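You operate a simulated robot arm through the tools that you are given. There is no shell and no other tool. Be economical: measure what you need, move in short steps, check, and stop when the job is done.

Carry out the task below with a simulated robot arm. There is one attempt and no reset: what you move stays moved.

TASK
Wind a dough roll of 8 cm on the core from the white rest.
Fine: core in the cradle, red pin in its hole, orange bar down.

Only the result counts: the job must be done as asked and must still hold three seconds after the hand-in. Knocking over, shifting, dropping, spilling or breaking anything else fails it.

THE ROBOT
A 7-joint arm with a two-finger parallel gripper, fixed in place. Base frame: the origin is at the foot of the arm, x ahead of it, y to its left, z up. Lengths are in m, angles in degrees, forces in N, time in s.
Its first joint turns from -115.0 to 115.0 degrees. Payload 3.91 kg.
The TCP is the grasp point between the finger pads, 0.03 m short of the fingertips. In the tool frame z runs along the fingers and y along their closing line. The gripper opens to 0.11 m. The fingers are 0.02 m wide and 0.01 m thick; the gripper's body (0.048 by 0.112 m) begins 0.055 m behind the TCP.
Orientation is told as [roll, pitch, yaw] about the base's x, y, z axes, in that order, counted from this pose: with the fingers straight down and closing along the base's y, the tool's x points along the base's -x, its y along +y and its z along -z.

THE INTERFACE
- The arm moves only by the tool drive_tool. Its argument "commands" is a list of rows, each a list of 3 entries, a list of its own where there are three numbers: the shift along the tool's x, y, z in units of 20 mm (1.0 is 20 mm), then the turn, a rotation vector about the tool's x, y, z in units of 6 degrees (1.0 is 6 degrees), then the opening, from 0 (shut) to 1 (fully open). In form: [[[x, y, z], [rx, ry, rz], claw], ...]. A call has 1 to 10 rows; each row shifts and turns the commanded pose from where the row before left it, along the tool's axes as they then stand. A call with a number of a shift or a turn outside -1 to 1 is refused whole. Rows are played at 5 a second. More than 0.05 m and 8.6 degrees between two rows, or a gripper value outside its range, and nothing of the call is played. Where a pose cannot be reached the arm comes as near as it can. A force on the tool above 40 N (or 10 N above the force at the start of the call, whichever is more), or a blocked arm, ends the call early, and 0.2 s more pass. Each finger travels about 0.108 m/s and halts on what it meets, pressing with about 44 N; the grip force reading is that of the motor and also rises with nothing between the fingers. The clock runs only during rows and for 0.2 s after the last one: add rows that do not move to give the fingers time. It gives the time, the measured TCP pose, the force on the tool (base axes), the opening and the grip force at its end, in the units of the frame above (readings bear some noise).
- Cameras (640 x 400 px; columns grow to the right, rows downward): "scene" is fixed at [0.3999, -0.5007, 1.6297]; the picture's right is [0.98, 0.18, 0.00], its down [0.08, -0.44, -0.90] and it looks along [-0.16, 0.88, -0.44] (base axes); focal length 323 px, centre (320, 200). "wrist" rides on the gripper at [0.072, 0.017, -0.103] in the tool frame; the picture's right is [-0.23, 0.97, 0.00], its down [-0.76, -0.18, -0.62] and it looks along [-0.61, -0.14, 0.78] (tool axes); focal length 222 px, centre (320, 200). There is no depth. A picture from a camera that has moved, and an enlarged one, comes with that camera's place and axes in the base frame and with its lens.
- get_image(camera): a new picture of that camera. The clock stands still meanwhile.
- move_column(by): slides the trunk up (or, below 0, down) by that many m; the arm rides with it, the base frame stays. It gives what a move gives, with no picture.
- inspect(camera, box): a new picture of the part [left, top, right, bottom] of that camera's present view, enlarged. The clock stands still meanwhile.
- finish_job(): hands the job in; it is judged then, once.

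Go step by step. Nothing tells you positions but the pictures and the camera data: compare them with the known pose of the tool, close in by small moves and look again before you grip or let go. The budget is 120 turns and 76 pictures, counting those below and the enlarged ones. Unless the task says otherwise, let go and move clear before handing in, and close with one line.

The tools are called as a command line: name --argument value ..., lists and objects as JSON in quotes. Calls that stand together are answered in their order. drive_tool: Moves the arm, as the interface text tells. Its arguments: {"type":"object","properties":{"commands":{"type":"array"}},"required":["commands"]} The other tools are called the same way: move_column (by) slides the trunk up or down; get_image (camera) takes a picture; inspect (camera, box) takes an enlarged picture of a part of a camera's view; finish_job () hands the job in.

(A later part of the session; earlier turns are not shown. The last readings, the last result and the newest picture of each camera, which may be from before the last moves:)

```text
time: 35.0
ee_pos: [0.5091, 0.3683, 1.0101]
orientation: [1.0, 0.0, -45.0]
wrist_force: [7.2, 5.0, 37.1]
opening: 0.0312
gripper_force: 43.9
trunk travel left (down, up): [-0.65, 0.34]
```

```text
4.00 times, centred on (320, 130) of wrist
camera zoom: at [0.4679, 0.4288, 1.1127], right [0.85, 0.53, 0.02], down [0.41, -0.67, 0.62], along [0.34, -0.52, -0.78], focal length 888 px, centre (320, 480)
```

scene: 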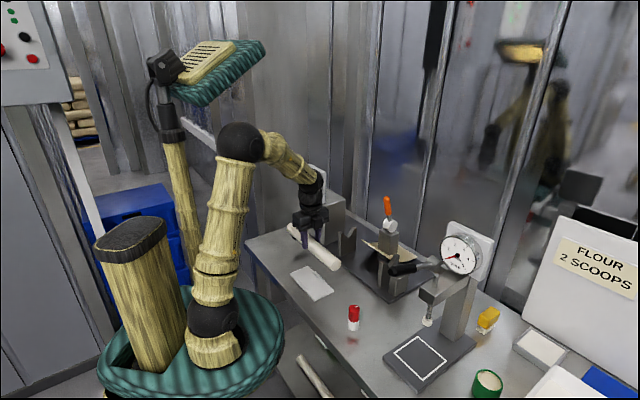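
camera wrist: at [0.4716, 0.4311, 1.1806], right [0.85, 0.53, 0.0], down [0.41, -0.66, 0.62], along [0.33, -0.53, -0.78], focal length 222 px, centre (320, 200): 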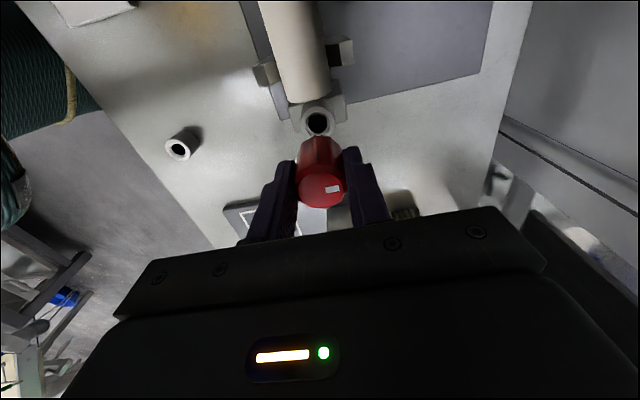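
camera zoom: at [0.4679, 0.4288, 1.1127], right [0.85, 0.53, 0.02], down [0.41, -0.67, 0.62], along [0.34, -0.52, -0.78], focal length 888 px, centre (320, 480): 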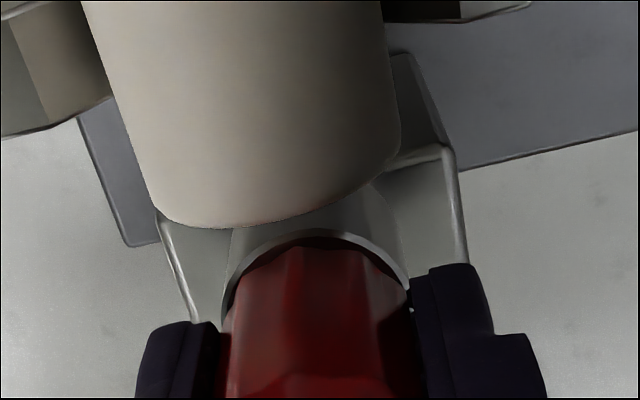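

There is firm contact, so the pin is home. I open, rise and look at it.

drive_tool --commands '[[[0, 0, -0.15], [0, 0, 0], 0.15], [[0, 0, 0], [0, 0, 0], 0.35], [[0, 0, 0], [0, 0, 0], 0.45], [[0, 0, 0], [0, 0, 0], 0.45], [[0, 0, -0.5], [0, 0, 0], 0.45], [[0, 0, -1], [0, 0, 0], 0.45], [[0, 0, -1], [0, 0, 0], 0.45], [[0, 0, -1], [0, 0, 0], 0.45], [[0, 0, 0], [0, 0, 0], 0.45]]'

inspect --camera "wrist" --box '[240, 60, 400, 180]'

inspect --camera "scene" --box '[350, 200, 446, 280]'

```text
time: 37.0
ee_pos: [0.51, 0.3685, 1.0782]
orientation: [0.5, 0.0, -45.0]
wrist_force: [0.1, 0.2, 0.6]
opening: 0.0496
gripper_force: 0.1
trunk travel left (down, up): [-0.65, 0.34]
```

```text
3.33 times, centred on (320, 120) of wrist
camera zoom: at [0.469, 0.4292, 1.182], right [0.85, 0.53, 0.01], down [0.41, -0.67, 0.62], along [0.34, -0.52, -0.78], focal length 740 px, centre (320, 467)
```

zoom: 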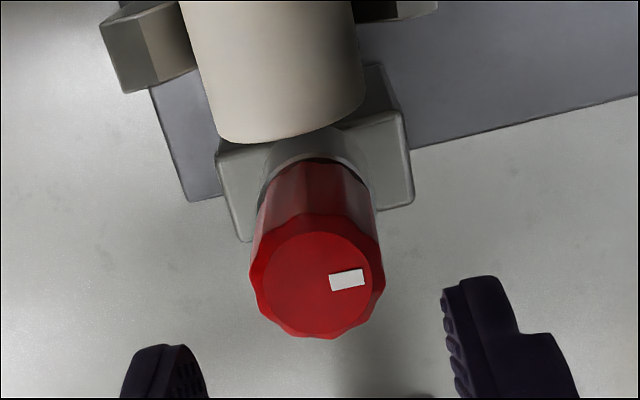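

```text
5.00 times, centred on (398, 240) of scene
camera zoom: at [0.3999, -0.5007, 1.6297], right [0.98, 0.18, 0.0], down [0.08, -0.44, -0.9], along [-0.16, 0.88, -0.44], focal length 1613 px, centre (-70, 0)
```

zoom: 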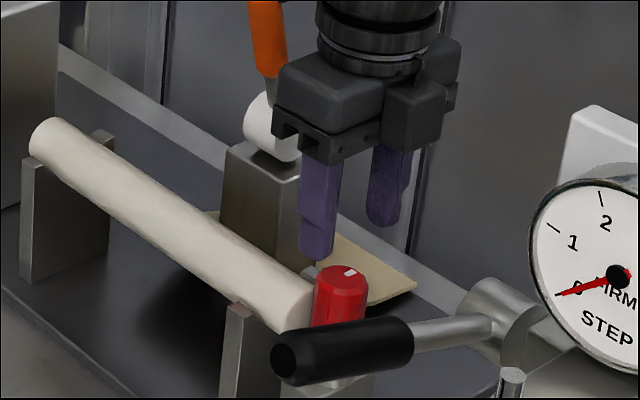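

The pin sits fully in its collar. Next is the orange bar, whose hub is near (0.47,0.56,1.02) and which swings in the plane across the core; I rise, move back and turn the gripper to close along the hinge axis.

drive_tool --commands '[[[0, 0, -1], [0, 0, 0], 0.45], [[0, 0, -1], [0, 0, 0], 0.45], [[0, 0, -1], [0, 0, 0], 0.45], [[0, 0, -1], [0, 0, 0], 0.45], [[0.9, 0, -1], [0, 0, 0], 0.5], [[0.9, 0, 0], [0, 0, 0], 0.6], [[0.9, 0, 0], [0, 0, 0], 0.6], [[0.9, 0, 0], [0, 0, 0], 0.6], [[0.9, 0, 0], [0, 0, 0], 0.6], [[0.9, 0, 0], [0, 0, 0], 0.6]]'

drive_tool --commands '[[[0, -0.5, 0], [0, 0, -1], 0.6], [[0, -0.5, 0], [0, 0, -1], 0.6], [[0, -0.5, 0], [0, 0, -1], 0.6], [[0, -0.5, 0], [0, 0, -1], 0.6], [[0, -0.5, 0], [0, 0, -1], 0.6], [[0, 0, 0], [0, 0, -1], 0.6], [[0, 0, 0], [0, 0, -1], 0.6], [[0, 0, 0], [0, 0, -1], 0.6], [[0, 0, 0], [0, 0, -1], 0.6], [[0, 0, 0], [0, 0, -1], 0.6]]'

drive_tool --commands '[[[0, 0, 0], [0, 0, -1], 0.6], [[0, 0, 0], [0, 0, -1], 0.6], [[0, 0, 0], [0, 0, -1], 0.6], [[0, 0, 0], [0, 0, -1], 0.6], [[0, 0, 0], [0, 0, -1], 0.6], [[0, 0, 0], [0, 0, 0], 0.6]]'

get_image --camera "wrist"

inspect --camera "scene" --box '[330, 150, 450, 270]'

```text
time: 39.2
ee_pos: [0.4312, 0.4414, 1.18]
orientation: [0.6, -0.1, -45.0]
wrist_force: [-0.2, 0.9, -0.3]
opening: 0.0659
gripper_force: 0.1
trunk travel left (down, up): [-0.65, 0.34]
```

```text
time: 41.5
ee_pos: [0.4053, 0.4031, 1.1782]
orientation: [0.2, -0.5, 15.2]
wrist_force: [0.4, -0.7, -0.3]
opening: 0.066
gripper_force: 0.0
trunk travel left (down, up): [-0.65, 0.34]
```

```text
time: 42.9
ee_pos: [0.4061, 0.4019, 1.1784]
orientation: [-0.1, -0.4, 45.0]
wrist_force: [0.1, 0.4, -0.2]
opening: 0.0658
gripper_force: 0.0
trunk travel left (down, up): [-0.65, 0.34]
```

```text
31 pictures are left
camera wrist: at [0.3413, 0.3606, 1.2816], right [-0.53, 0.85, 0.0], down [0.66, 0.41, 0.63], along [0.53, 0.33, -0.78], focal length 222 px, centre (320, 200)
```

wrist: 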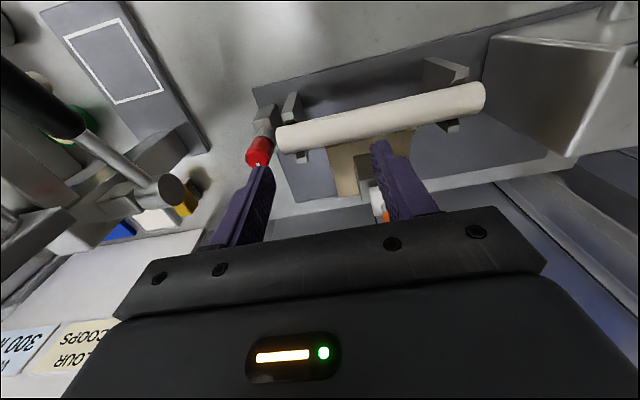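

```text
3.33 times, centred on (390, 210) of scene
camera zoom: at [0.3999, -0.5007, 1.6297], right [0.98, 0.18, 0.0], down [0.08, -0.44, -0.9], along [-0.16, 0.88, -0.44], focal length 1075 px, centre (87, 167)
```

zoom: 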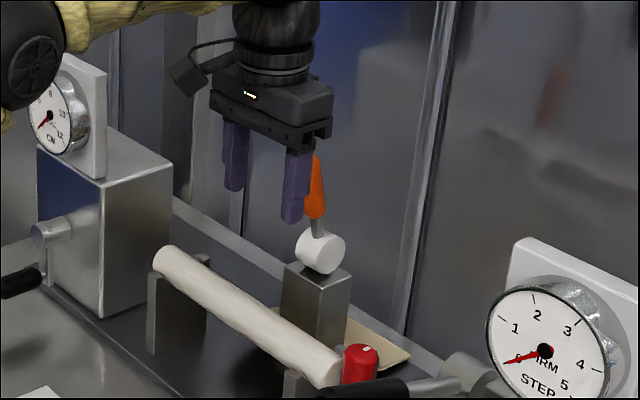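

The bar is about 0.13 m long, leaning ~12° towards the core, its tip near (0.45,0.54,1.146). I go above it with the fingers astride the hinge direction.

drive_tool --commands '[[[0, 0, -1], [0, 0, 0], 0.6], [[0, 0.8, -1], [0, 0, 0], 0.6], [[0, 0.8, 0], [0, 0, 0], 0.6], [[0, 0.8, 0], [0, 0, 0], 0.6], [[0, 0.8, 0], [0, 0, 0], 0.6], [[-1, 0, 0], [0, 0, 0], 0.6], [[-1, 0, 0], [0, 0, 0], 0.6], [[-1, 0, 0], [0, 0, 0], 0.6], [[-1, 0, 0], [0, 0, 0], 0.6], [[0, 0, 0], [0, 0, 0], 0.6]]'

get_image --camera "wrist"

```text
time: 45.0
ee_pos: [0.4063, 0.4986, 1.2197]
orientation: [-0.1, -0.3, 45.1]
wrist_force: [-0.8, -0.1, -0.4]
opening: 0.0663
gripper_force: 0.0
out of reach, approached as far as the arm can: row 9
trunk travel left (down, up): [-0.65, 0.34]
```

```text
29 pictures are left
camera wrist: at [0.343, 0.4581, 1.3223], right [-0.53, 0.85, 0.0], down [0.66, 0.41, 0.63], along [0.53, 0.33, -0.78], focal length 222 px, centre (320, 200)
```

wrist: 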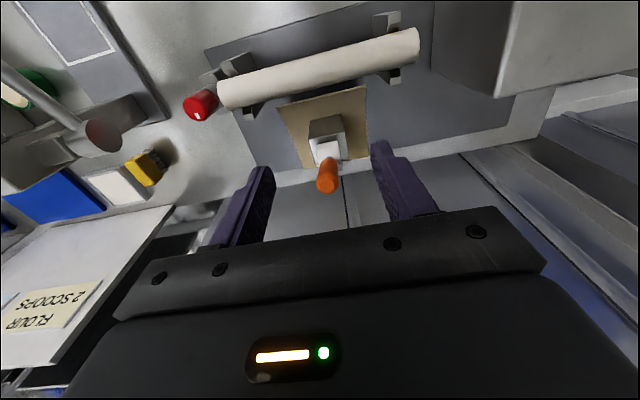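

Straight down the arm runs out of reach there, so I tilt the tool 45° outward, which brings the bar within reach.

drive_tool --commands '[[[0, 0, 0], [0, -0.9375, 0], 0.6], [[0, 0, 0], [0, -0.9375, 0], 0.6], [[0, 0, 0], [0, -0.9375, 0], 0.6], [[0, 0, 0], [0, -0.9375, 0], 0.6], [[0, 0, 0], [0, -0.9375, 0], 0.6], [[0, 0, 0], [0, -0.9375, 0], 0.6], [[0, 0, 0], [0, -0.9375, 0], 0.6], [[0, 0, 0], [0, -0.9375, 0], 0.6], [[0, 0, 0], [0, 0, 0], 0.6]]'

get_image --camera "wrist"

```text
time: 47.0
ee_pos: [0.4086, 0.4962, 1.2197]
orientation: [-0.1, -45.6, 45.1]
wrist_force: [-1.3, 0.0, -0.9]
opening: 0.0661
gripper_force: 0.0
trunk travel left (down, up): [-0.65, 0.34]
```

```text
28 pictures are left
camera wrist: at [0.3086, 0.418, 1.2399], right [-0.58, 0.8, 0.16], down [0.19, -0.06, 0.98], along [0.8, 0.6, -0.11], focal length 222 px, centre (320, 200)
```

wrist: 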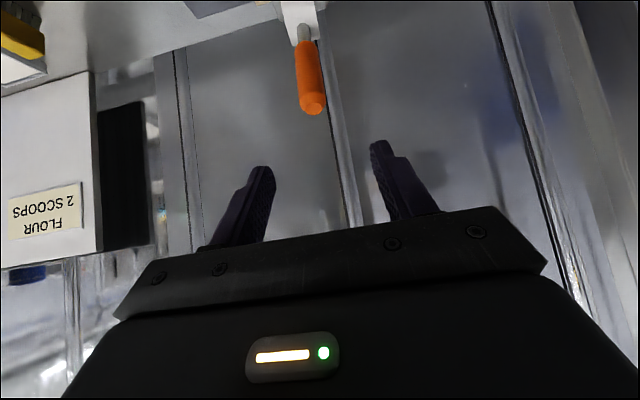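

The bar's tip lies where predicted, 5 mm to one side. I correct that and advance along the fingers towards it.

drive_tool --commands '[[[0.6, -0.2, 0], [0, 0, 0], 0.6], [[0.6, 0, 0], [0, 0, 0], 0.6], [[0, 0, 1], [0, 0, 0], 0.6], [[0, 0, 1], [0, 0, 0], 0.6], [[0, 0, 1], [0, 0, 0], 0.6], [[0, 0, 1], [0, 0, 0], 0.6], [[0, 0, 0], [0, 0, 0], 0.6]]'

get_image --camera "wrist"

inspect --camera "scene" --box '[330, 160, 430, 250]'

```text
time: 48.6
ee_pos: [0.4402, 0.5215, 1.1473]
orientation: [-0.1, -45.5, 45.0]
wrist_force: [-0.2, -0.1, 0.3]
opening: 0.0659
gripper_force: 0.0
trunk travel left (down, up): [-0.65, 0.34]
```

```text
27 pictures are left
camera wrist: at [0.3395, 0.4437, 1.1676], right [-0.58, 0.8, 0.16], down [0.19, -0.06, 0.98], along [0.79, 0.6, -0.11], focal length 222 px, centre (320, 200)
```

wrist: 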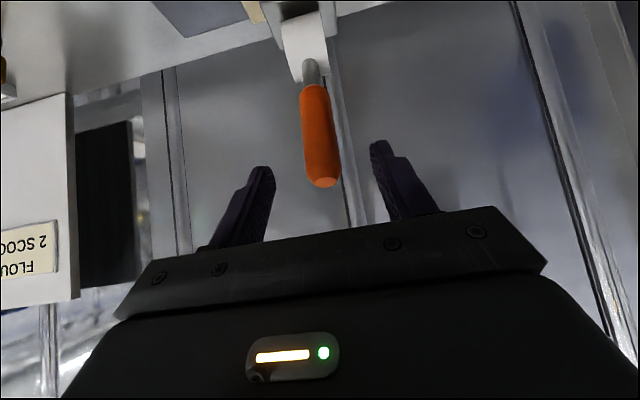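

```text
4.44 times, centred on (380, 205) of scene
camera zoom: at [0.3999, -0.5007, 1.6297], right [0.98, 0.18, 0.0], down [0.08, -0.44, -0.9], along [-0.16, 0.88, -0.44], focal length 1434 px, centre (53, 178)
```

zoom: 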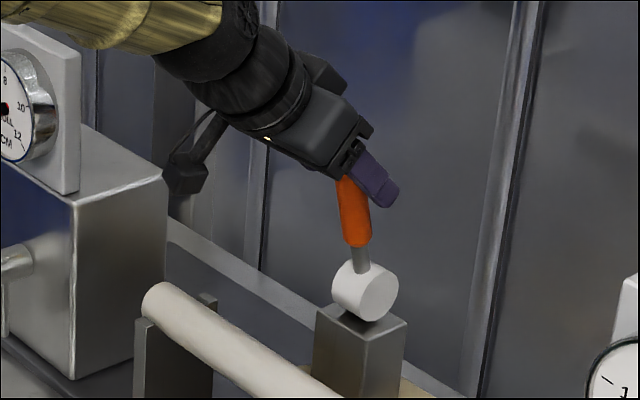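

The bar is centred between the fingers. I advance 3 cm more and close on it.

drive_tool --commands '[[[0, 0, 0.8], [0, 0, 0], 0.6], [[0, 0, 0.8], [0, 0, 0], 0.6], [[0, 0, 0], [0, 0, 0], 0.4], [[0, 0, 0], [0, 0, 0], 0.2], [[0, 0, 0], [0, 0, 0], 0.1], [[0, 0, 0], [0, 0, 0], 0.1]]'

inspect --camera "scene" --box '[350, 170, 430, 250]'

```text
time: 50.0
ee_pos: [0.4534, 0.5382, 1.123]
orientation: [-0.1, -45.5, 45.2]
wrist_force: [-6.4, 4.1, -1.1]
opening: 0.0235
gripper_force: 44.7
trunk travel left (down, up): [-0.65, 0.34]
```

```text
5.00 times, centred on (390, 210) of scene
camera zoom: at [0.3999, -0.5007, 1.6297], right [0.98, 0.18, 0.0], down [0.08, -0.44, -0.9], along [-0.16, 0.88, -0.44], focal length 1613 px, centre (-30, 150)
```

zoom: 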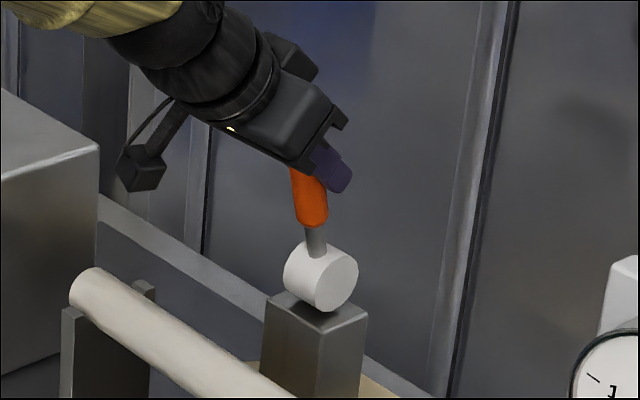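

The bar is gripped. I swing it towards the core a little, turning the tool along with it, and check the force.

drive_tool --commands '[[[0.421, 0, -0.221], [0, 0.833, 0], 0.1], [[0.421, 0, -0.221], [0, 0.833, 0], 0.1], [[0.421, 0, -0.221], [0, 0.833, 0], 0.1], [[0, 0, 0], [0, 0, 0], 0.1]]'

inspect --camera "scene" --box '[350, 170, 430, 250]'

```text
time: 51.0
ee_pos: [0.4357, 0.5207, 1.1153]
orientation: [-0.1, -30.4, 45.1]
wrist_force: [4.4, 17.3, -0.5]
opening: 0.0238
gripper_force: 45.2
trunk travel left (down, up): [-0.65, 0.34]
```

```text
5.00 times, centred on (390, 210) of scene
camera zoom: at [0.3999, -0.5007, 1.6297], right [0.98, 0.18, 0.0], down [0.08, -0.44, -0.9], along [-0.16, 0.88, -0.44], focal length 1613 px, centre (-30, 150)
```

zoom: 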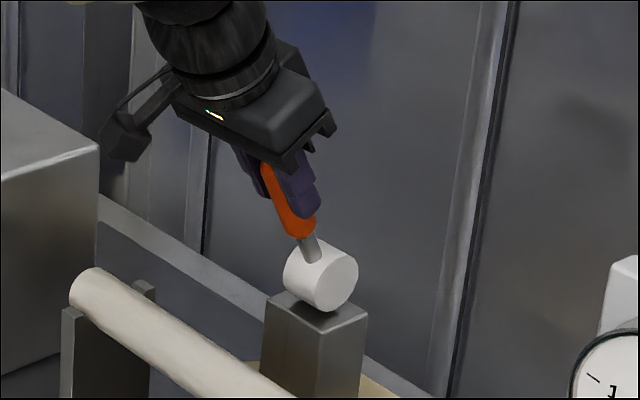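

The bar follows. I carry on in the same arc until the tool is upright.

drive_tool --commands '[[[0.421, 0, -0.221], [0, 0.833, 0], 0.1], [[0.421, 0, -0.221], [0, 0.833, 0], 0.1], [[0.421, 0, -0.221], [0, 0.833, 0], 0.1], [[0.421, 0, -0.221], [0, 0.833, 0], 0.1], [[0.421, 0, -0.221], [0, 0.833, 0], 0.1], [[0.421, 0, -0.221], [0, 0.833, 0], 0.1], [[0, 0, 0], [0, 0, 0], 0.1]]'

inspect --camera "scene" --box '[330, 180, 430, 270]'

```text
time: 52.6
ee_pos: [0.3972, 0.4779, 1.1246]
orientation: [-0.1, -0.5, 45.0]
wrist_force: [0.7, -0.4, 0.0]
opening: 0.0109
gripper_force: 0.1
trunk travel left (down, up): [-0.65, 0.34]
```

```text
4.44 times, centred on (380, 225) of scene
camera zoom: at [0.3999, -0.5007, 1.6297], right [0.98, 0.18, 0.0], down [0.08, -0.44, -0.9], along [-0.16, 0.88, -0.44], focal length 1434 px, centre (53, 89)
```

zoom: 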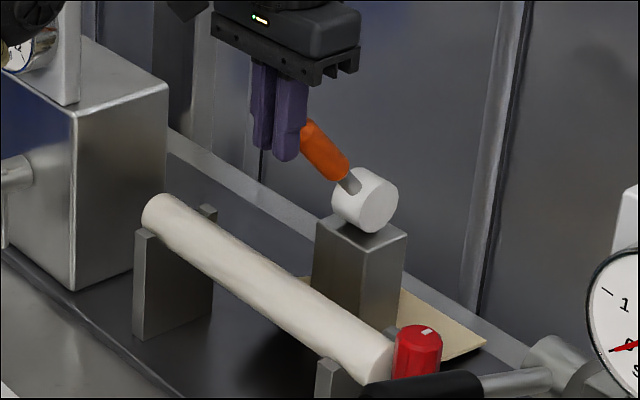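

The fingers slipped off the end, but the bar stays at about 45°. I rise, tilt a little outward, shut the fingers and press the bar down from above.

drive_tool --commands '[[[0, 0, -1], [0, 0, 0], 0.05], [[0, 0, -1], [0, 0, 0], 0], [[0, 0, -1], [0, 0, 0], 0], [[0, 0, 0], [0, -1, 0], 0], [[0, 0, 0], [0, -1, 0], 0], [[0, 0, 0], [0, -1, 0], 0], [[0, 0, 0], [0, -1, 0], 0], [[-0.5, 0, 0.3], [0, 0, 0], 0], [[-0.5, 0, 0.3], [0, 0, 0], 0], [[0, 0, 0], [0, 0, 0], 0]]'

inspect --camera "scene" --box '[330, 180, 430, 270]'

get_image --camera "wrist"

```text
time: 54.9
ee_pos: [0.415, 0.4948, 1.1845]
orientation: [0.0, -24.5, 45.1]
wrist_force: [0.1, -0.7, -0.1]
opening: 0.0003
gripper_force: 37.4
trunk travel left (down, up): [-0.65, 0.34]
```

```text
4.44 times, centred on (380, 225) of scene
camera zoom: at [0.3999, -0.5007, 1.6297], right [0.98, 0.18, 0.0], down [0.08, -0.44, -0.9], along [-0.16, 0.88, -0.44], focal length 1434 px, centre (53, 89)
```

zoom: 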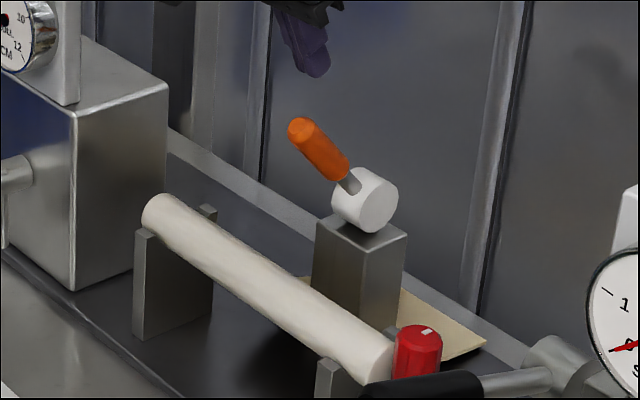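

```text
21 pictures are left
camera wrist: at [0.3251, 0.428, 1.2487], right [-0.54, 0.83, 0.09], down [0.43, 0.18, 0.88], along [0.72, 0.52, -0.46], focal length 222 px, centre (320, 200)
```

wrist: 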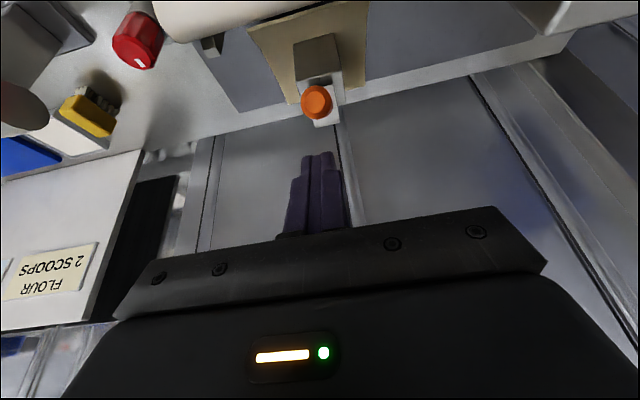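

The closed fingertips are just above the bar near its tip. I press straight down in steps.

drive_tool --commands '[[[0.415, 0, 0.91], [0, 0, 0], 0], [[0.415, 0, 0.91], [0, 0, 0], 0], [[0.415, 0, 0.91], [0, 0, 0], 0], [[0.415, 0, 0.91], [0, 0, 0], 0], [[0.415, 0, 0.91], [0, 0, 0], 0], [[0, 0, 0], [0, 0, 0], 0]]'

inspect --camera "scene" --box '[330, 180, 430, 270]'

```text
time: 55.6
ee_pos: [0.411, 0.4896, 1.1442]
orientation: [0.0, -25.4, 44.9]
wrist_force: [-11.8, -17.6, 26.7]
opening: 0.0
gripper_force: 37.8
trunk travel left (down, up): [-0.65, 0.34]
stopped in row 3: the force on the tool passed its limit (the readings are from after the stop); the commanded pose is now the measured one
```

```text
4.44 times, centred on (380, 225) of scene
camera zoom: at [0.3999, -0.5007, 1.6297], right [0.98, 0.18, 0.0], down [0.08, -0.44, -0.9], along [-0.16, 0.88, -0.44], focal length 1434 px, centre (53, 89)
```

zoom: 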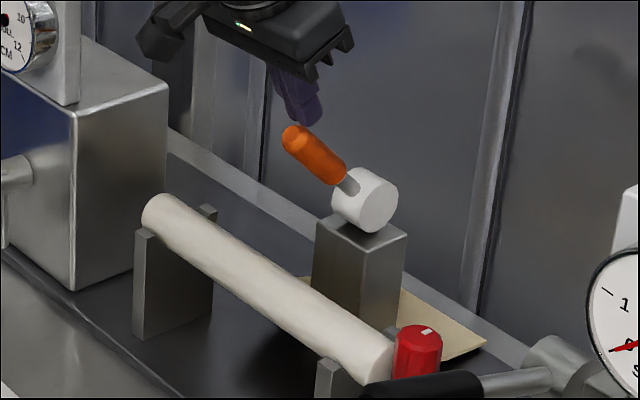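

The bar yields but resists fast motion, so I press in slower steps.

drive_tool --commands '[[[0.1, 0, 0.23], [0, 0, 0], 0], [[0.1, 0, 0.23], [0, 0, 0], 0], [[0.1, 0, 0.23], [0, 0, 0], 0], [[0.1, 0, 0.23], [0, 0, 0], 0], [[0.1, 0, 0.23], [0, 0, 0], 0], [[0.1, 0, 0.23], [0, 0, 0], 0], [[0.1, 0, 0.23], [0, 0, 0], 0], [[0.1, 0, 0.23], [0, 0, 0], 0], [[0.1, 0, 0.23], [0, 0, 0], 0], [[0.1, 0, 0.23], [0, 0, 0], 0]]'

```text
time: 56.0
ee_pos: [0.4111, 0.4888, 1.1443]
orientation: [0.0, -25.6, 45.1]
wrist_force: [-9.0, -16.2, 21.4]
opening: 0.0
gripper_force: 37.8
trunk travel left (down, up): [-0.65, 0.34]
stopped in row 1: the force on the tool passed its limit (the readings are from after the stop); the commanded pose is now the measured one
```

The fingertips were pushing on the bar's end rather than across it. I go up, further out over the bar and tilt to lie along its upper side.

drive_tool --commands '[[[-0.325, 0, -0.675], [0, 0, 0], 0], [[-0.325, 0, -0.675], [0, 0, 0], 0], [[-0.7, 0, 0.325], [0, 0, 0], 0], [[-0.7, 0, 0.325], [0, 0, 0], 0], [[0, 0, 0], [0, -0.8, 0], 0], [[0, 0, 0], [0, -0.8, 0], 0], [[0, 0, 0], [0, -0.8, 0], 0], [[0.5, 0, 0.6], [0, 0, 0], 0], [[0, 0, 0], [0, 0, 0], 0]]'

inspect --camera "scene" --box '[330, 180, 430, 270]'

```text
time: 58.0
ee_pos: [0.4357, 0.5183, 1.1529]
orientation: [-0.1, -39.3, 45.2]
wrist_force: [-0.7, -0.5, 1.3]
opening: 0.0002
gripper_force: 37.4
trunk travel left (down, up): [-0.65, 0.34]
```

```text
4.44 times, centred on (380, 225) of scene
camera zoom: at [0.3999, -0.5007, 1.6297], right [0.98, 0.18, 0.0], down [0.08, -0.44, -0.9], along [-0.16, 0.88, -0.44], focal length 1434 px, centre (53, 89)
```

zoom: 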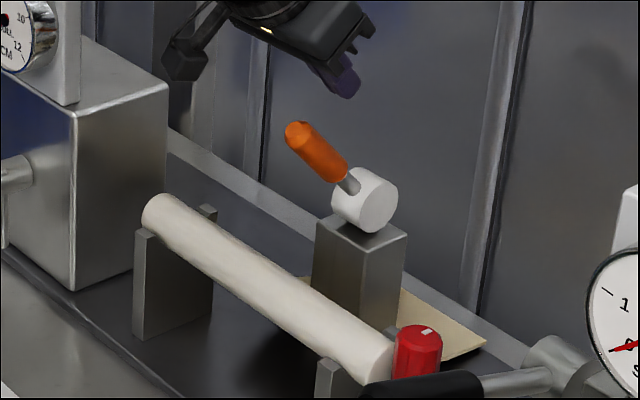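

The fingertips are now behind the bar. I push across it along the tool's x, slowly.

drive_tool --commands '[[[0, 0, 0.8], [0, 0, 0], 0], [[0.5, 0, 0], [0, 0, 0], 0], [[0.5, 0, 0], [0, 0, 0], 0], [[0.3, 0, 0.03], [0, 0, 0], 0], [[0.3, 0, 0.03], [0, 0, 0], 0], [[0.3, 0, 0.05], [0, 0, 0], 0], [[0.3, 0, 0.07], [0, 0, 0], 0], [[0.3, 0, 0.09], [0, 0, 0], 0], [[0.3, 0, 0.1], [0, 0, 0], 0]]'

```text
time: 60.0
ee_pos: [0.4132, 0.4962, 1.0991]
orientation: [0.1, -39.5, 45.4]
wrist_force: [-0.7, 0.6, -0.8]
opening: 0.0002
gripper_force: 38.1
trunk travel left (down, up): [-0.65, 0.34]
```

No force remains; I look whether the bar moved.

inspect --camera "scene" --box '[330, 180, 430, 270]'

```text
4.44 times, centred on (380, 225) of scene
camera zoom: at [0.3999, -0.5007, 1.6297], right [0.98, 0.18, 0.0], down [0.08, -0.44, -0.9], along [-0.16, 0.88, -0.44], focal length 1434 px, centre (53, 89)
```

zoom: 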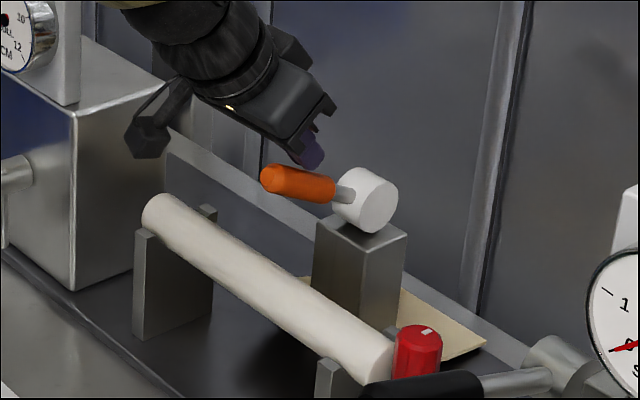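

It is down to about 62°. I keep pushing, more downward now, until it meets its stop.

drive_tool --commands '[[[0.28, 0, 0.11], [0, 0, 0], 0], [[0.28, 0, 0.13], [0, 0, 0], 0], [[0.27, 0, 0.15], [0, 0, 0], 0], [[0.26, 0, 0.17], [0, 0, 0], 0], [[0.25, 0, 0.19], [0, 0, 0], 0], [[0.23, 0, 0.2], [0, 0, 0], 0], [[0.22, 0, 0.21], [0, 0, 0], 0], [[0.2, 0, 0.23], [0, 0, 0], 0]]'

inspect --camera "scene" --box '[330, 180, 430, 270]'

```text
time: 61.9
ee_pos: [0.4083, 0.4895, 1.0636]
orientation: [0.2, -40.8, 45.0]
wrist_force: [-3.5, -5.3, 15.0]
opening: 0.0
gripper_force: 37.1
trunk travel left (down, up): [-0.65, 0.34]
stopped in row 8: the force on the tool passed its limit (the readings are from after the stop); the commanded pose is now the measured one
```

```text
4.44 times, centred on (380, 225) of scene
camera zoom: at [0.3999, -0.5007, 1.6297], right [0.98, 0.18, 0.0], down [0.08, -0.44, -0.9], along [-0.16, 0.88, -0.44], focal length 1434 px, centre (53, 89)
```

zoom: 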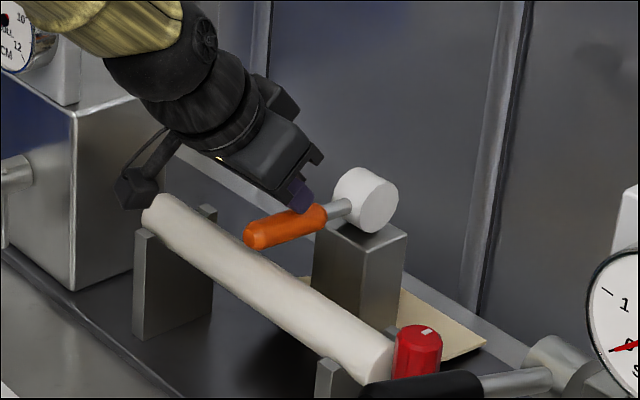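

The bar is now about horizontal and resisting. I press once more to confirm it is at its stop.

drive_tool --commands '[[[0.1, 0, 0.12], [0, 0, 0], 0], [[0.1, 0, 0.12], [0, 0, 0], 0], [[0.1, 0, 0.12], [0, 0, 0], 0], [[0, 0, 0], [0, 0, 0], 0]]'

```text
time: 62.5
ee_pos: [0.4083, 0.4912, 1.062]
orientation: [0.6, -41.7, 44.7]
wrist_force: [-2.2, -5.1, 13.1]
opening: 0.0001
gripper_force: 37.9
trunk travel left (down, up): [-0.65, 0.34]
stopped in row 3: the force on the tool passed its limit (the readings are from after the stop); the commanded pose is now the measured one
```

The bar is firmly at its stop. I back off upward, then go around towards the crank, whose shaft is near u=-0.335, z 0.973 with the handle hanging straight below at about (0.12,0.60,0.905).

drive_tool --commands '[[[-0.6, 0, -0.67], [0, 0, 0], 0], [[-0.6, 0, -0.67], [0, 0, 0], 0], [[-0.6, 0, -0.67], [0, 0, 0], 0], [[-0.6, 0, -0.67], [0, 0, 0], 0], [[-0.6, 0, -0.67], [0, 0, 0], 0], [[-0.3, 0, -0.35], [0, 0, 0], 0.2]]'

drive_tool --commands '[[[0.71, 0, -0.63], [0, 0, 0], 0.3], [[0.71, 0, -0.63], [0, 0, 0], 0.3], [[0.71, 0, -0.63], [0, 0, 0], 0.3], [[0.71, 0, -0.63], [0, 0, 0], 0.4], [[0.71, 0, -0.63], [0, 0, 0], 0.5], [[0.71, 0, -0.63], [0, 0, 0], 0.5], [[0.71, 0, -0.63], [0, 0, 0], 0.5], [[0.71, 0, -0.63], [0, 0, 0], 0.5], [[0.71, 0, -0.63], [0, 0, 0], 0.5], [[0.71, 0, -0.63], [0, 0, 0], 0.5]]'

drive_tool --commands '[[[0, 1, 0], [0, 0, 0], 0.5], [[0, 1, 0], [0, 0, 0], 0.5], [[0, 1, 0], [0, 0, 0], 0.5], [[0, 1, 0], [0, 0, 0], 0.5], [[0, 1, 0], [0, 0, 0], 0.5], [[0, 1, 0], [0, 0, 0], 0.5], [[0, 1, 0], [0, 0, 0], 0.5], [[0, 1, 0], [0, 0, 0], 0.5], [[0, 1, 0], [0, 0, 0], 0.5], [[0, 1, 0], [0, 0, 0], 0.5]]'

get_image --camera "wrist"

get_image --camera "scene"

```text
time: 63.9
ee_pos: [0.4092, 0.4927, 1.159]
orientation: [0.6, -41.2, 44.7]
wrist_force: [-0.1, 0.1, -0.6]
opening: 0.022
gripper_force: 0.1
trunk travel left (down, up): [-0.65, 0.34]
```

```text
time: 66.1
ee_pos: [0.277, 0.3573, 1.1617]
orientation: [0.6, -41.4, 44.8]
wrist_force: [-0.6, 0.4, -0.3]
opening: 0.0551
gripper_force: 0.1
trunk travel left (down, up): [-0.65, 0.34]
```

```text
time: 68.3
ee_pos: [0.1332, 0.4992, 1.1621]
orientation: [0.6, -41.3, 44.7]
wrist_force: [0.1, 0.0, 0.1]
opening: 0.0552
gripper_force: 0.1
trunk travel left (down, up): [-0.65, 0.34]
```

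```text
16 pictures are left
camera wrist: at [0.035, 0.4234, 1.1931], right [-0.57, 0.81, 0.16], down [0.24, -0.02, 0.97], along [0.79, 0.59, -0.19], focal length 222 px, centre (320, 200)
```

wrist: 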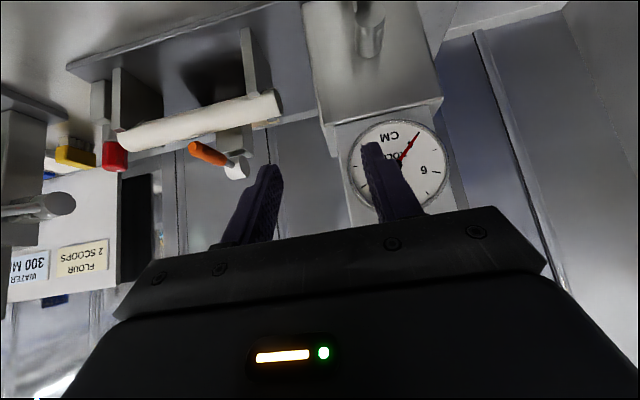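

```text
15 pictures are left
```

scene: 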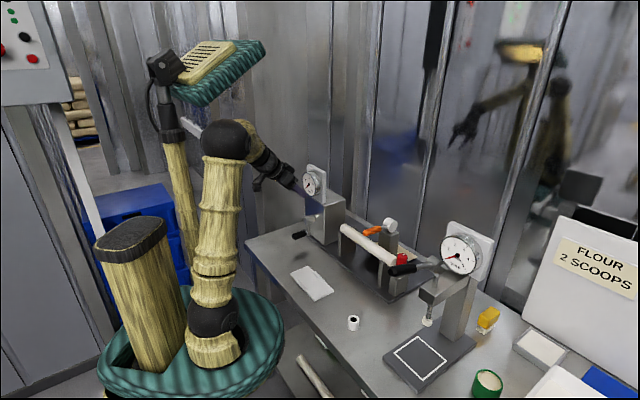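

Everything so far is in place and the dial reads about 4. I move in line with the handle and lower.

drive_tool --commands '[[[0, 0.92, 0], [0, 0, 0], 0.5], [[0, 0.92, 0], [0, 0, 0], 0.5], [[0, 0.92, 0], [0, 0, 0], 0.5], [[0, 0.92, 0], [0, 0, 0], 0.5], [[0.66, 0, 0.75], [0, 0, 0], 0.5], [[0.66, 0, 0.75], [0, 0, 0], 0.5], [[0.66, 0, 0.75], [0, 0, 0], 0.5], [[0.66, 0, 0.75], [0, 0, 0], 0.5], [[0.66, 0, 0.75], [0, 0, 0], 0.5], [[0.66, 0, 0.75], [0, 0, 0], 0.5]]'

get_image --camera "wrist"

```text
time: 70.5
ee_pos: [0.0832, 0.5504, 1.0438]
orientation: [0.6, -41.2, 44.8]
wrist_force: [-0.8, 0.0, -0.6]
opening: 0.0551
gripper_force: 0.0
trunk travel left (down, up): [-0.65, 0.34]
```

```text
14 pictures are left
camera wrist: at [-0.0155, 0.4745, 1.0733], right [-0.57, 0.81, 0.16], down [0.24, -0.02, 0.97], along [0.79, 0.59, -0.19], focal length 222 px, centre (320, 200)
```

wrist: 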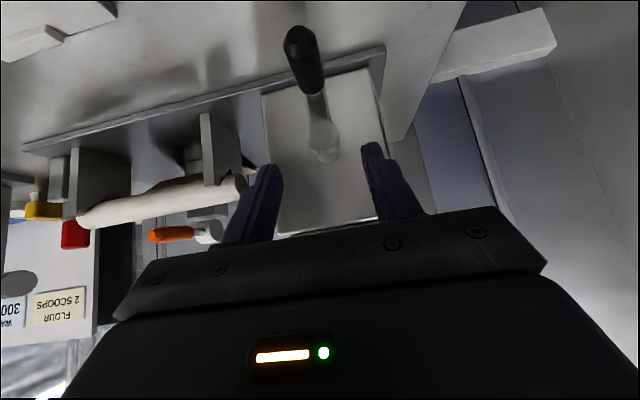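

The handle runs from n≈0.484 to 0.55 at u≈-0.326, z≈0.905. I advance onto it and stop with the fingers astride.

drive_tool --commands '[[[0.98, -0.17, 0], [0, 0, 0], 0.5], [[0.98, 0, 0], [0, 0, 0], 0.5], [[0, 0, 1], [0, 0, 0], 0.5], [[0, 0, 1], [0, 0, 0], 0.5], [[0, 0, 1], [0, 0, 0], 0.5], [[0, 0, 1], [0, 0, 0], 0.5], [[0, 0, 1], [0, 0, 0], 0.5], [[0, 0, 1], [0, 0, 0], 0.5], [[0, 0, 0], [0, 0, 0], 0.5]]'

get_image --camera "wrist"

```text
time: 72.5
ee_pos: [0.1199, 0.5847, 0.9265]
orientation: [0.6, -41.3, 44.8]
wrist_force: [0.2, 0.1, 0.7]
opening: 0.0551
gripper_force: 0.0
trunk travel left (down, up): [-0.65, 0.34]
```

```text
13 pictures are left
camera wrist: at [0.0202, 0.5081, 0.9569], right [-0.57, 0.81, 0.16], down [0.24, -0.02, 0.97], along [0.79, 0.59, -0.19], focal length 222 px, centre (320, 200)
```

wrist: 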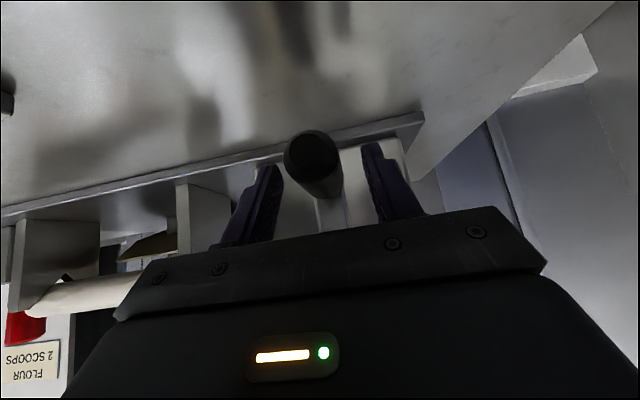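

The handle is centred. I advance 2 cm, grip it and start a small clockwise turn to test.

drive_tool --commands '[[[0, 0, 0.9], [0, 0, 0], 0.5], [[0, 0, 0], [0, 0, 0], 0.3], [[0, 0, 0], [0, 0, 0], 0.1], [[0, 0, 0], [0, 0, 0], 0.1]]'

drive_tool --commands '[[[-0.032, 0.547, -0.036], [0, 0, 0], 0.1], [[-0.094, 0.53, -0.107], [0, 0, 0], 0.1], [[-0.153, 0.498, -0.174], [0, 0, 0], 0.1], [[-0.208, 0.45, -0.236], [0, 0, 0], 0.1], [[0, 0, 0], [0, 0, 0], 0.1]]'

inspect --camera "scene" --box '[280, 160, 360, 250]'

```text
time: 73.5
ee_pos: [0.1283, 0.5946, 0.9147]
orientation: [0.6, -41.3, 44.7]
wrist_force: [0.1, 1.2, 0.6]
opening: 0.0279
gripper_force: 45.5
trunk travel left (down, up): [-0.65, 0.34]
```

```text
time: 74.0
ee_pos: [0.1278, 0.5939, 0.9134]
orientation: [-0.7, -41.5, 44.9]
wrist_force: [3.8, -19.2, 7.8]
opening: 0.0281
gripper_force: 44.5
trunk travel left (down, up): [-0.65, 0.34]
stopped in row 2: the force on the tool passed its limit (the readings are from after the stop); the commanded pose is now the measured one
```

```text
4.44 times, centred on (320, 205) of scene
camera zoom: at [0.3999, -0.5007, 1.6297], right [0.98, 0.18, 0.0], down [0.08, -0.44, -0.9], along [-0.16, 0.88, -0.44], focal length 1434 px, centre (320, 178)
```

zoom: 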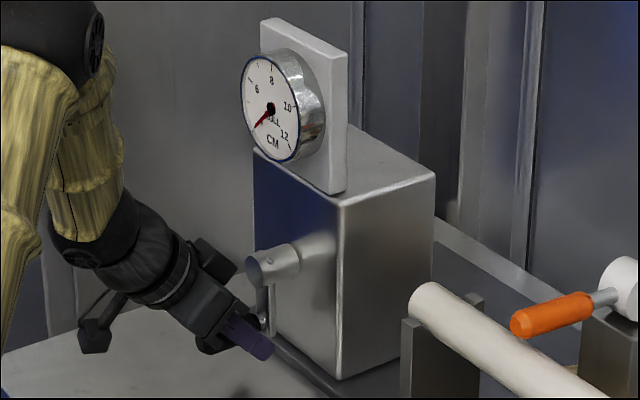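

It does not turn clockwise. I try the other way.

drive_tool --commands '[[[-0.02, -0.4, -0.02], [0, 0, 0], 0.1], [[-0.05, -0.4, -0.06], [0, 0, 0], 0.1], [[-0.08, -0.39, -0.09], [0, 0, 0], 0.1], [[-0.1, -0.38, -0.12], [0, 0, 0], 0.1], [[0, 0, 0], [0, 0, 0], 0.1]]'

```text
time: 75.2
ee_pos: [0.1461, 0.5755, 0.9206]
orientation: [-0.5, -41.3, 44.9]
wrist_force: [-6.0, 12.6, 15.4]
opening: 0.028
gripper_force: 45.1
trunk travel left (down, up): [-0.65, 0.34]
```

Counter-clockwise it turns. I go on along the circle for 40° and read the dial.

drive_tool --commands '[[[-0.16, -0.359, -0.182], [0, 0, 0], 0.1], [[-0.191, -0.321, -0.217], [0, 0, 0], 0.1], [[-0.218, -0.278, -0.248], [0, 0, 0], 0.1], [[-0.242, -0.229, -0.275], [0, 0, 0], 0.1], [[-0.261, -0.176, -0.296], [0, 0, 0], 0.1], [[0, 0, 0], [0, 0, 0], 0.1]]'

inspect --camera "scene" --box '[280, 160, 360, 250]'

```text
time: 76.6
ee_pos: [0.1653, 0.5566, 0.9524]
orientation: [-0.7, -41.0, 45.0]
wrist_force: [-11.6, 14.8, 0.8]
opening: 0.0278
gripper_force: 45.7
trunk travel left (down, up): [-0.65, 0.34]
```

```text
4.44 times, centred on (320, 205) of scene
camera zoom: at [0.3999, -0.5007, 1.6297], right [0.98, 0.18, 0.0], down [0.08, -0.44, -0.9], along [-0.16, 0.88, -0.44], focal length 1434 px, centre (320, 178)
```

zoom: 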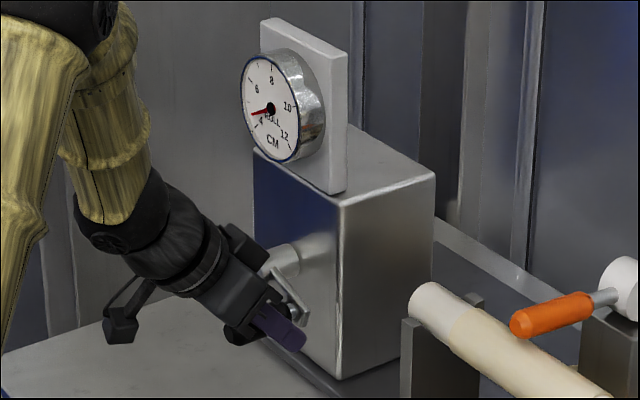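

The dough is winding and the dial has moved to about 4.8. The crank radius is nearer 0.056, so I correct the path and turn on another ~56°.

drive_tool --commands '[[[-0.284, 0.15, -0.323], [0, 0, 0], 0.1], [[-0.257, -0.035, -0.293], [0, 0, 0], 0.1], [[-0.257, 0.02, -0.293], [0, 0, 0], 0.1], [[-0.254, 0.075, -0.289], [0, 0, 0], 0.1], [[-0.244, 0.13, -0.278], [0, 0, 0], 0.1], [[-0.228, 0.175, -0.259], [0, 0, 0], 0.1], [[-0.211, 0.225, -0.24], [0, 0, 0], 0.1], [[0, 0, 0], [0, 0, 0], 0.1]]'

inspect --camera "scene" --box '[290, 160, 346, 210]'

```text
time: 77.8
ee_pos: [0.1643, 0.5563, 0.9813]
orientation: [-1.6, -40.4, 45.3]
wrist_force: [6.5, 4.6, -7.7]
opening: 0.0282
gripper_force: 45.0
trunk travel left (down, up): [-0.65, 0.34]
stopped in row 5: the force on the tool passed its limit (the readings are from after the stop); the commanded pose is now the measured one
```

```text
8.00 times, centred on (318, 185) of scene
camera zoom: at [0.3999, -0.5007, 1.6297], right [0.98, 0.18, 0.0], down [0.08, -0.44, -0.9], along [-0.16, 0.88, -0.44], focal length 2581 px, centre (336, 320)
```

zoom: 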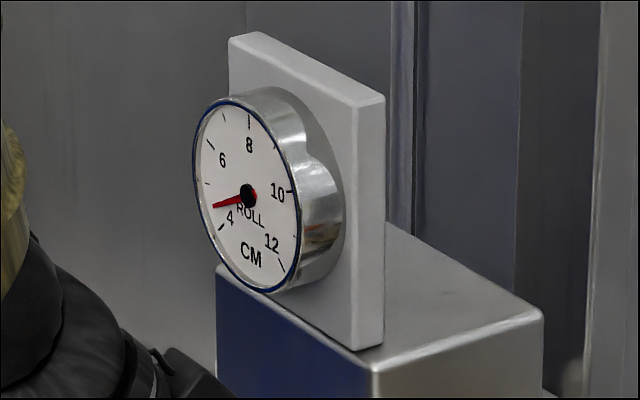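

The dial reads about 4.5, so more than one turn is needed. Fitting the measured points gives a crank radius of 0.051 about u=-0.326, z=0.966; I continue on that circle.

drive_tool --commands '[[[-0.22, 0.128, -0.25], [0, 0, 0], 0.1], [[-0.206, 0.173, -0.234], [0, 0, 0], 0.1], [[-0.188, 0.215, -0.214], [0, 0, 0], 0.1], [[-0.166, 0.252, -0.189], [0, 0, 0], 0.1], [[-0.142, 0.285, -0.161], [0, 0, 0], 0.1], [[-0.114, 0.312, -0.13], [0, 0, 0], 0.1], [[-0.084, 0.333, -0.096], [0, 0, 0], 0.1], [[-0.053, 0.348, -0.06], [0, 0, 0], 0.1], [[-0.02, 0.356, -0.023], [0, 0, 0], 0.1], [[0.013, 0.357, 0.014], [0, 0, 0], 0.1]]'

```text
time: 78.3
ee_pos: [0.1629, 0.5553, 0.9842]
orientation: [-2.7, -39.8, 45.7]
wrist_force: [8.3, 8.9, -10.5]
opening: 0.028
gripper_force: 44.9
trunk travel left (down, up): [-0.65, 0.34]
stopped in row 2: the force on the tool passed its limit (the readings are from after the stop); the commanded pose is now the measured one
```

The handle does not spin in a tight grip and twists the tool, so I try a lighter grip.

drive_tool --commands '[[[0, 0, 0], [0, 0, 0], 0.252], [[0, 0, 0], [0, 0, 0], 0.252]]'

```text
time: 78.9
ee_pos: [0.1626, 0.5534, 0.9849]
orientation: [-2.4, -39.9, 45.4]
wrist_force: [0.8, -2.3, 0.2]
opening: 0.0287
gripper_force: 1.3
trunk travel left (down, up): [-0.65, 0.34]
```

The grip force can be set lightly by the opening. I go on with a mild squeeze.

drive_tool --commands '[[[0, 0, 0], [0, 0, 0], 0.235], [[-0.214, 0.2, -0.243], [0, 0, 0], 0.235], [[-0.198, 0.195, -0.225], [0, 0, 0], 0.235], [[-0.178, 0.234, -0.203], [0, 0, 0], 0.235], [[-0.154, 0.27, -0.176], [0, 0, 0], 0.235], [[-0.129, 0.3, -0.146], [0, 0, 0], 0.235], [[0, 0, 0], [0, 0, 0], 0.235]]'

get_image --camera "wrist"

```text
time: 80.5
ee_pos: [0.1469, 0.5702, 1.016]
orientation: [-2.1, -40.4, 45.2]
wrist_force: [4.9, -22.4, 28.4]
opening: 0.0285
gripper_force: 44.6
trunk travel left (down, up): [-0.65, 0.34]
```

```text
9 pictures are left
camera wrist: at [0.0462, 0.497, 1.0472], right [-0.55, 0.82, 0.12], down [0.23, 0.01, 0.97], along [0.8, 0.56, -0.2], focal length 222 px, centre (320, 200)
```

wrist: 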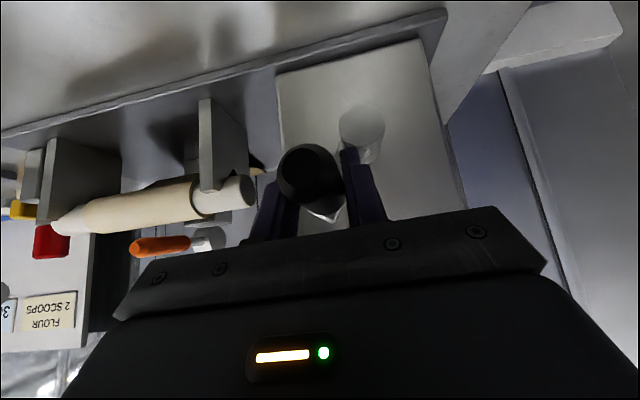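

The crank followed to about 150°. The radius is nearer 0.0555, so I correct outward and carry over the top.

drive_tool --commands '[[[-0.254, 0.25, -0.289], [0, 0, 0], 0.242], [[-0.083, 0.365, -0.094], [0, 0, 0], 0.242], [[-0.05, 0.38, -0.056], [0, 0, 0], 0.242], [[-0.013, 0.39, -0.015], [0, 0, 0], 0.242], [[0.023, 0.385, 0.026], [0, 0, 0], 0.242], [[0.056, 0.375, 0.064], [0, 0, 0], 0.242], [[0.092, 0.365, 0.105], [0, 0, 0], 0.242], [[0.125, 0.335, 0.143], [0, 0, 0], 0.242], [[0.152, 0.31, 0.173], [0, 0, 0], 0.242]]'

```text
time: 82.5
ee_pos: [0.0976, 0.62, 1.0088]
orientation: [-2.1, -40.0, 45.5]
wrist_force: [-13.9, 17.5, 22.6]
opening: 0.0282
gripper_force: 45.3
trunk travel left (down, up): [-0.65, 0.34]
```

Past the top at about 226°. The fitted centre is u=-0.330, z=0.970 with R 0.0555; I go on down the far side.

drive_tool --commands '[[[0.215, 0.535, 0.244], [0, 0, 0], 0.242], [[0.215, 0.21, 0.244], [0, 0, 0], 0.242], [[0.231, 0.165, 0.263], [0, 0, 0], 0.242], [[0.244, 0.115, 0.278], [0, 0, 0], 0.242], [[0.254, 0.06, 0.289], [0, 0, 0], 0.242], [[0.254, 0.005, 0.289], [0, 0, 0], 0.242], [[0.254, -0.045, 0.289], [0, 0, 0], 0.242], [[0.248, -0.1, 0.281], [0, 0, 0], 0.242], [[0.234, -0.15, 0.266], [0, 0, 0], 0.242], [[0.218, -0.2, 0.248], [0, 0, 0], 0.242]]'

inspect --camera "scene" --box '[290, 160, 346, 210]'

```text
time: 84.7
ee_pos: [0.0943, 0.6237, 0.9356]
orientation: [-2.3, -40.1, 45.3]
wrist_force: [-7.5, -12.4, 5.2]
opening: 0.0282
gripper_force: 44.9
trunk travel left (down, up): [-0.65, 0.34]
```

```text
8.00 times, centred on (318, 185) of scene
camera zoom: at [0.3999, -0.5007, 1.6297], right [0.98, 0.18, 0.0], down [0.08, -0.44, -0.9], along [-0.16, 0.88, -0.44], focal length 2581 px, centre (336, 320)
```

zoom: 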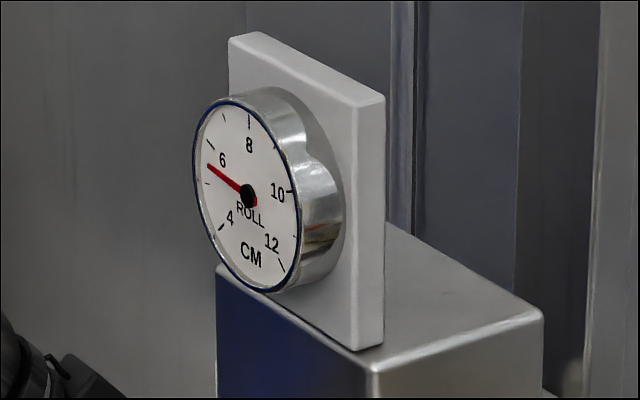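

At about 308° the dial shows 5.5, i.e. roughly 0.49 cm per 100°; about 820° in total are needed. I continue through the bottom.

drive_tool --commands '[[[0.201, -0.245, 0.229], [0, 0, 0], 0.242], [[0.172, -0.285, 0.195], [0, 0, 0], 0.242], [[0.149, -0.315, 0.169], [0, 0, 0], 0.242], [[0.116, -0.345, 0.131], [0, 0, 0], 0.242], [[0.083, -0.365, 0.094], [0, 0, 0], 0.242], [[0.05, -0.38, 0.056], [0, 0, 0], 0.242], [[0.013, -0.39, 0.015], [0, 0, 0], 0.242], [[-0.023, -0.385, -0.026], [0, 0, 0], 0.242], [[-0.056, -0.375, -0.064], [0, 0, 0], 0.242], [[-0.092, -0.365, -0.105], [0, 0, 0], 0.242]]'

```text
time: 87.1
ee_pos: [0.1446, 0.5728, 0.9196]
orientation: [-1.8, -39.8, 44.8]
wrist_force: [-25.5, -11.5, 19.3]
opening: 0.0283
gripper_force: 44.5
trunk travel left (down, up): [-0.65, 0.34]
stopped in row 10: the force on the tool passed its limit (the readings are from after the stop); the commanded pose is now the measured one
```

One turn is done (about 388°). I ease back 3 mm from the crank and continue.

drive_tool --commands '[[[-0.07, -0.16, -0.196], [0, 0, 0], 0.245], [[-0.097, -0.31, -0.22], [0, 0, 0], 0.245], [[-0.182, -0.275, -0.206], [0, 0, 0], 0.245], [[-0.205, -0.23, -0.233], [0, 0, 0], 0.245], [[-0.221, -0.19, -0.251], [0, 0, 0], 0.245], [[-0.241, -0.14, -0.274], [0, 0, 0], 0.245], [[-0.248, -0.085, -0.281], [0, 0, 0], 0.245], [[-0.254, -0.035, -0.289], [0, 0, 0], 0.245], [[-0.257, 0.02, -0.293], [0, 0, 0], 0.245], [[-0.251, 0.075, -0.285], [0, 0, 0], 0.245]]'

```text
time: 87.6
ee_pos: [0.1565, 0.567, 0.9245]
orientation: [-1.7, -39.8, 44.0]
wrist_force: [-33.1, -9.2, 17.5]
opening: 0.0281
gripper_force: 45.4
trunk travel left (down, up): [-0.65, 0.34]
stopped in row 2: the force on the tool passed its limit (the readings are from after the stop); the commanded pose is now the measured one
```

The tool is loaded sideways along the handle, so I open slightly to relax it before going on.

drive_tool --commands '[[[0, 0, 0], [0, 0, 0], 0.28], [[0, 0, 0], [0, 0, 0], 0.3], [[0, 0, 0], [0, 0, 0], 0.3]]'

get_image --camera "wrist"

```text
time: 88.4
ee_pos: [0.1624, 0.5683, 0.9225]
orientation: [-2.0, -39.7, 43.6]
wrist_force: [-1.2, -0.2, 0.0]
opening: 0.0331
gripper_force: 0.1
trunk travel left (down, up): [-0.65, 0.34]
```

```text
7 pictures are left
camera wrist: at [0.0609, 0.4977, 0.9546], right [-0.53, 0.84, 0.12], down [0.24, 0.01, 0.97], along [0.81, 0.54, -0.21], focal length 222 px, centre (320, 200)
```

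wrist: 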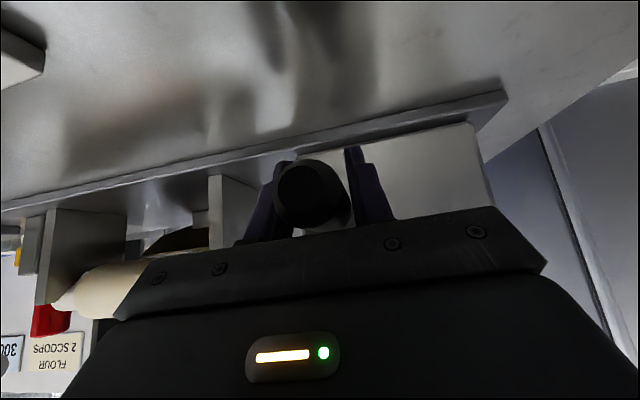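

The handle is still well between the fingers at about 407°. I reset position and orientation, re-grip lightly and go on.

drive_tool --commands '[[[-0.13, 0.11, -0.52], [-0.48, 0, -0.18], 0.3], [[0, 0, 0], [0, 0, 0], 0.3], [[0, 0, 0], [0, 0, 0], 0.245], [[0, 0, 0], [0, 0, 0], 0.242]]'

```text
time: 89.4
ee_pos: [0.177, 0.5623, 0.9295]
orientation: [-0.4, -39.6, 43.2]
wrist_force: [-21.4, 15.6, 12.3]
opening: 0.0446
gripper_force: 17.7
trunk travel left (down, up): [-0.65, 0.34]
```

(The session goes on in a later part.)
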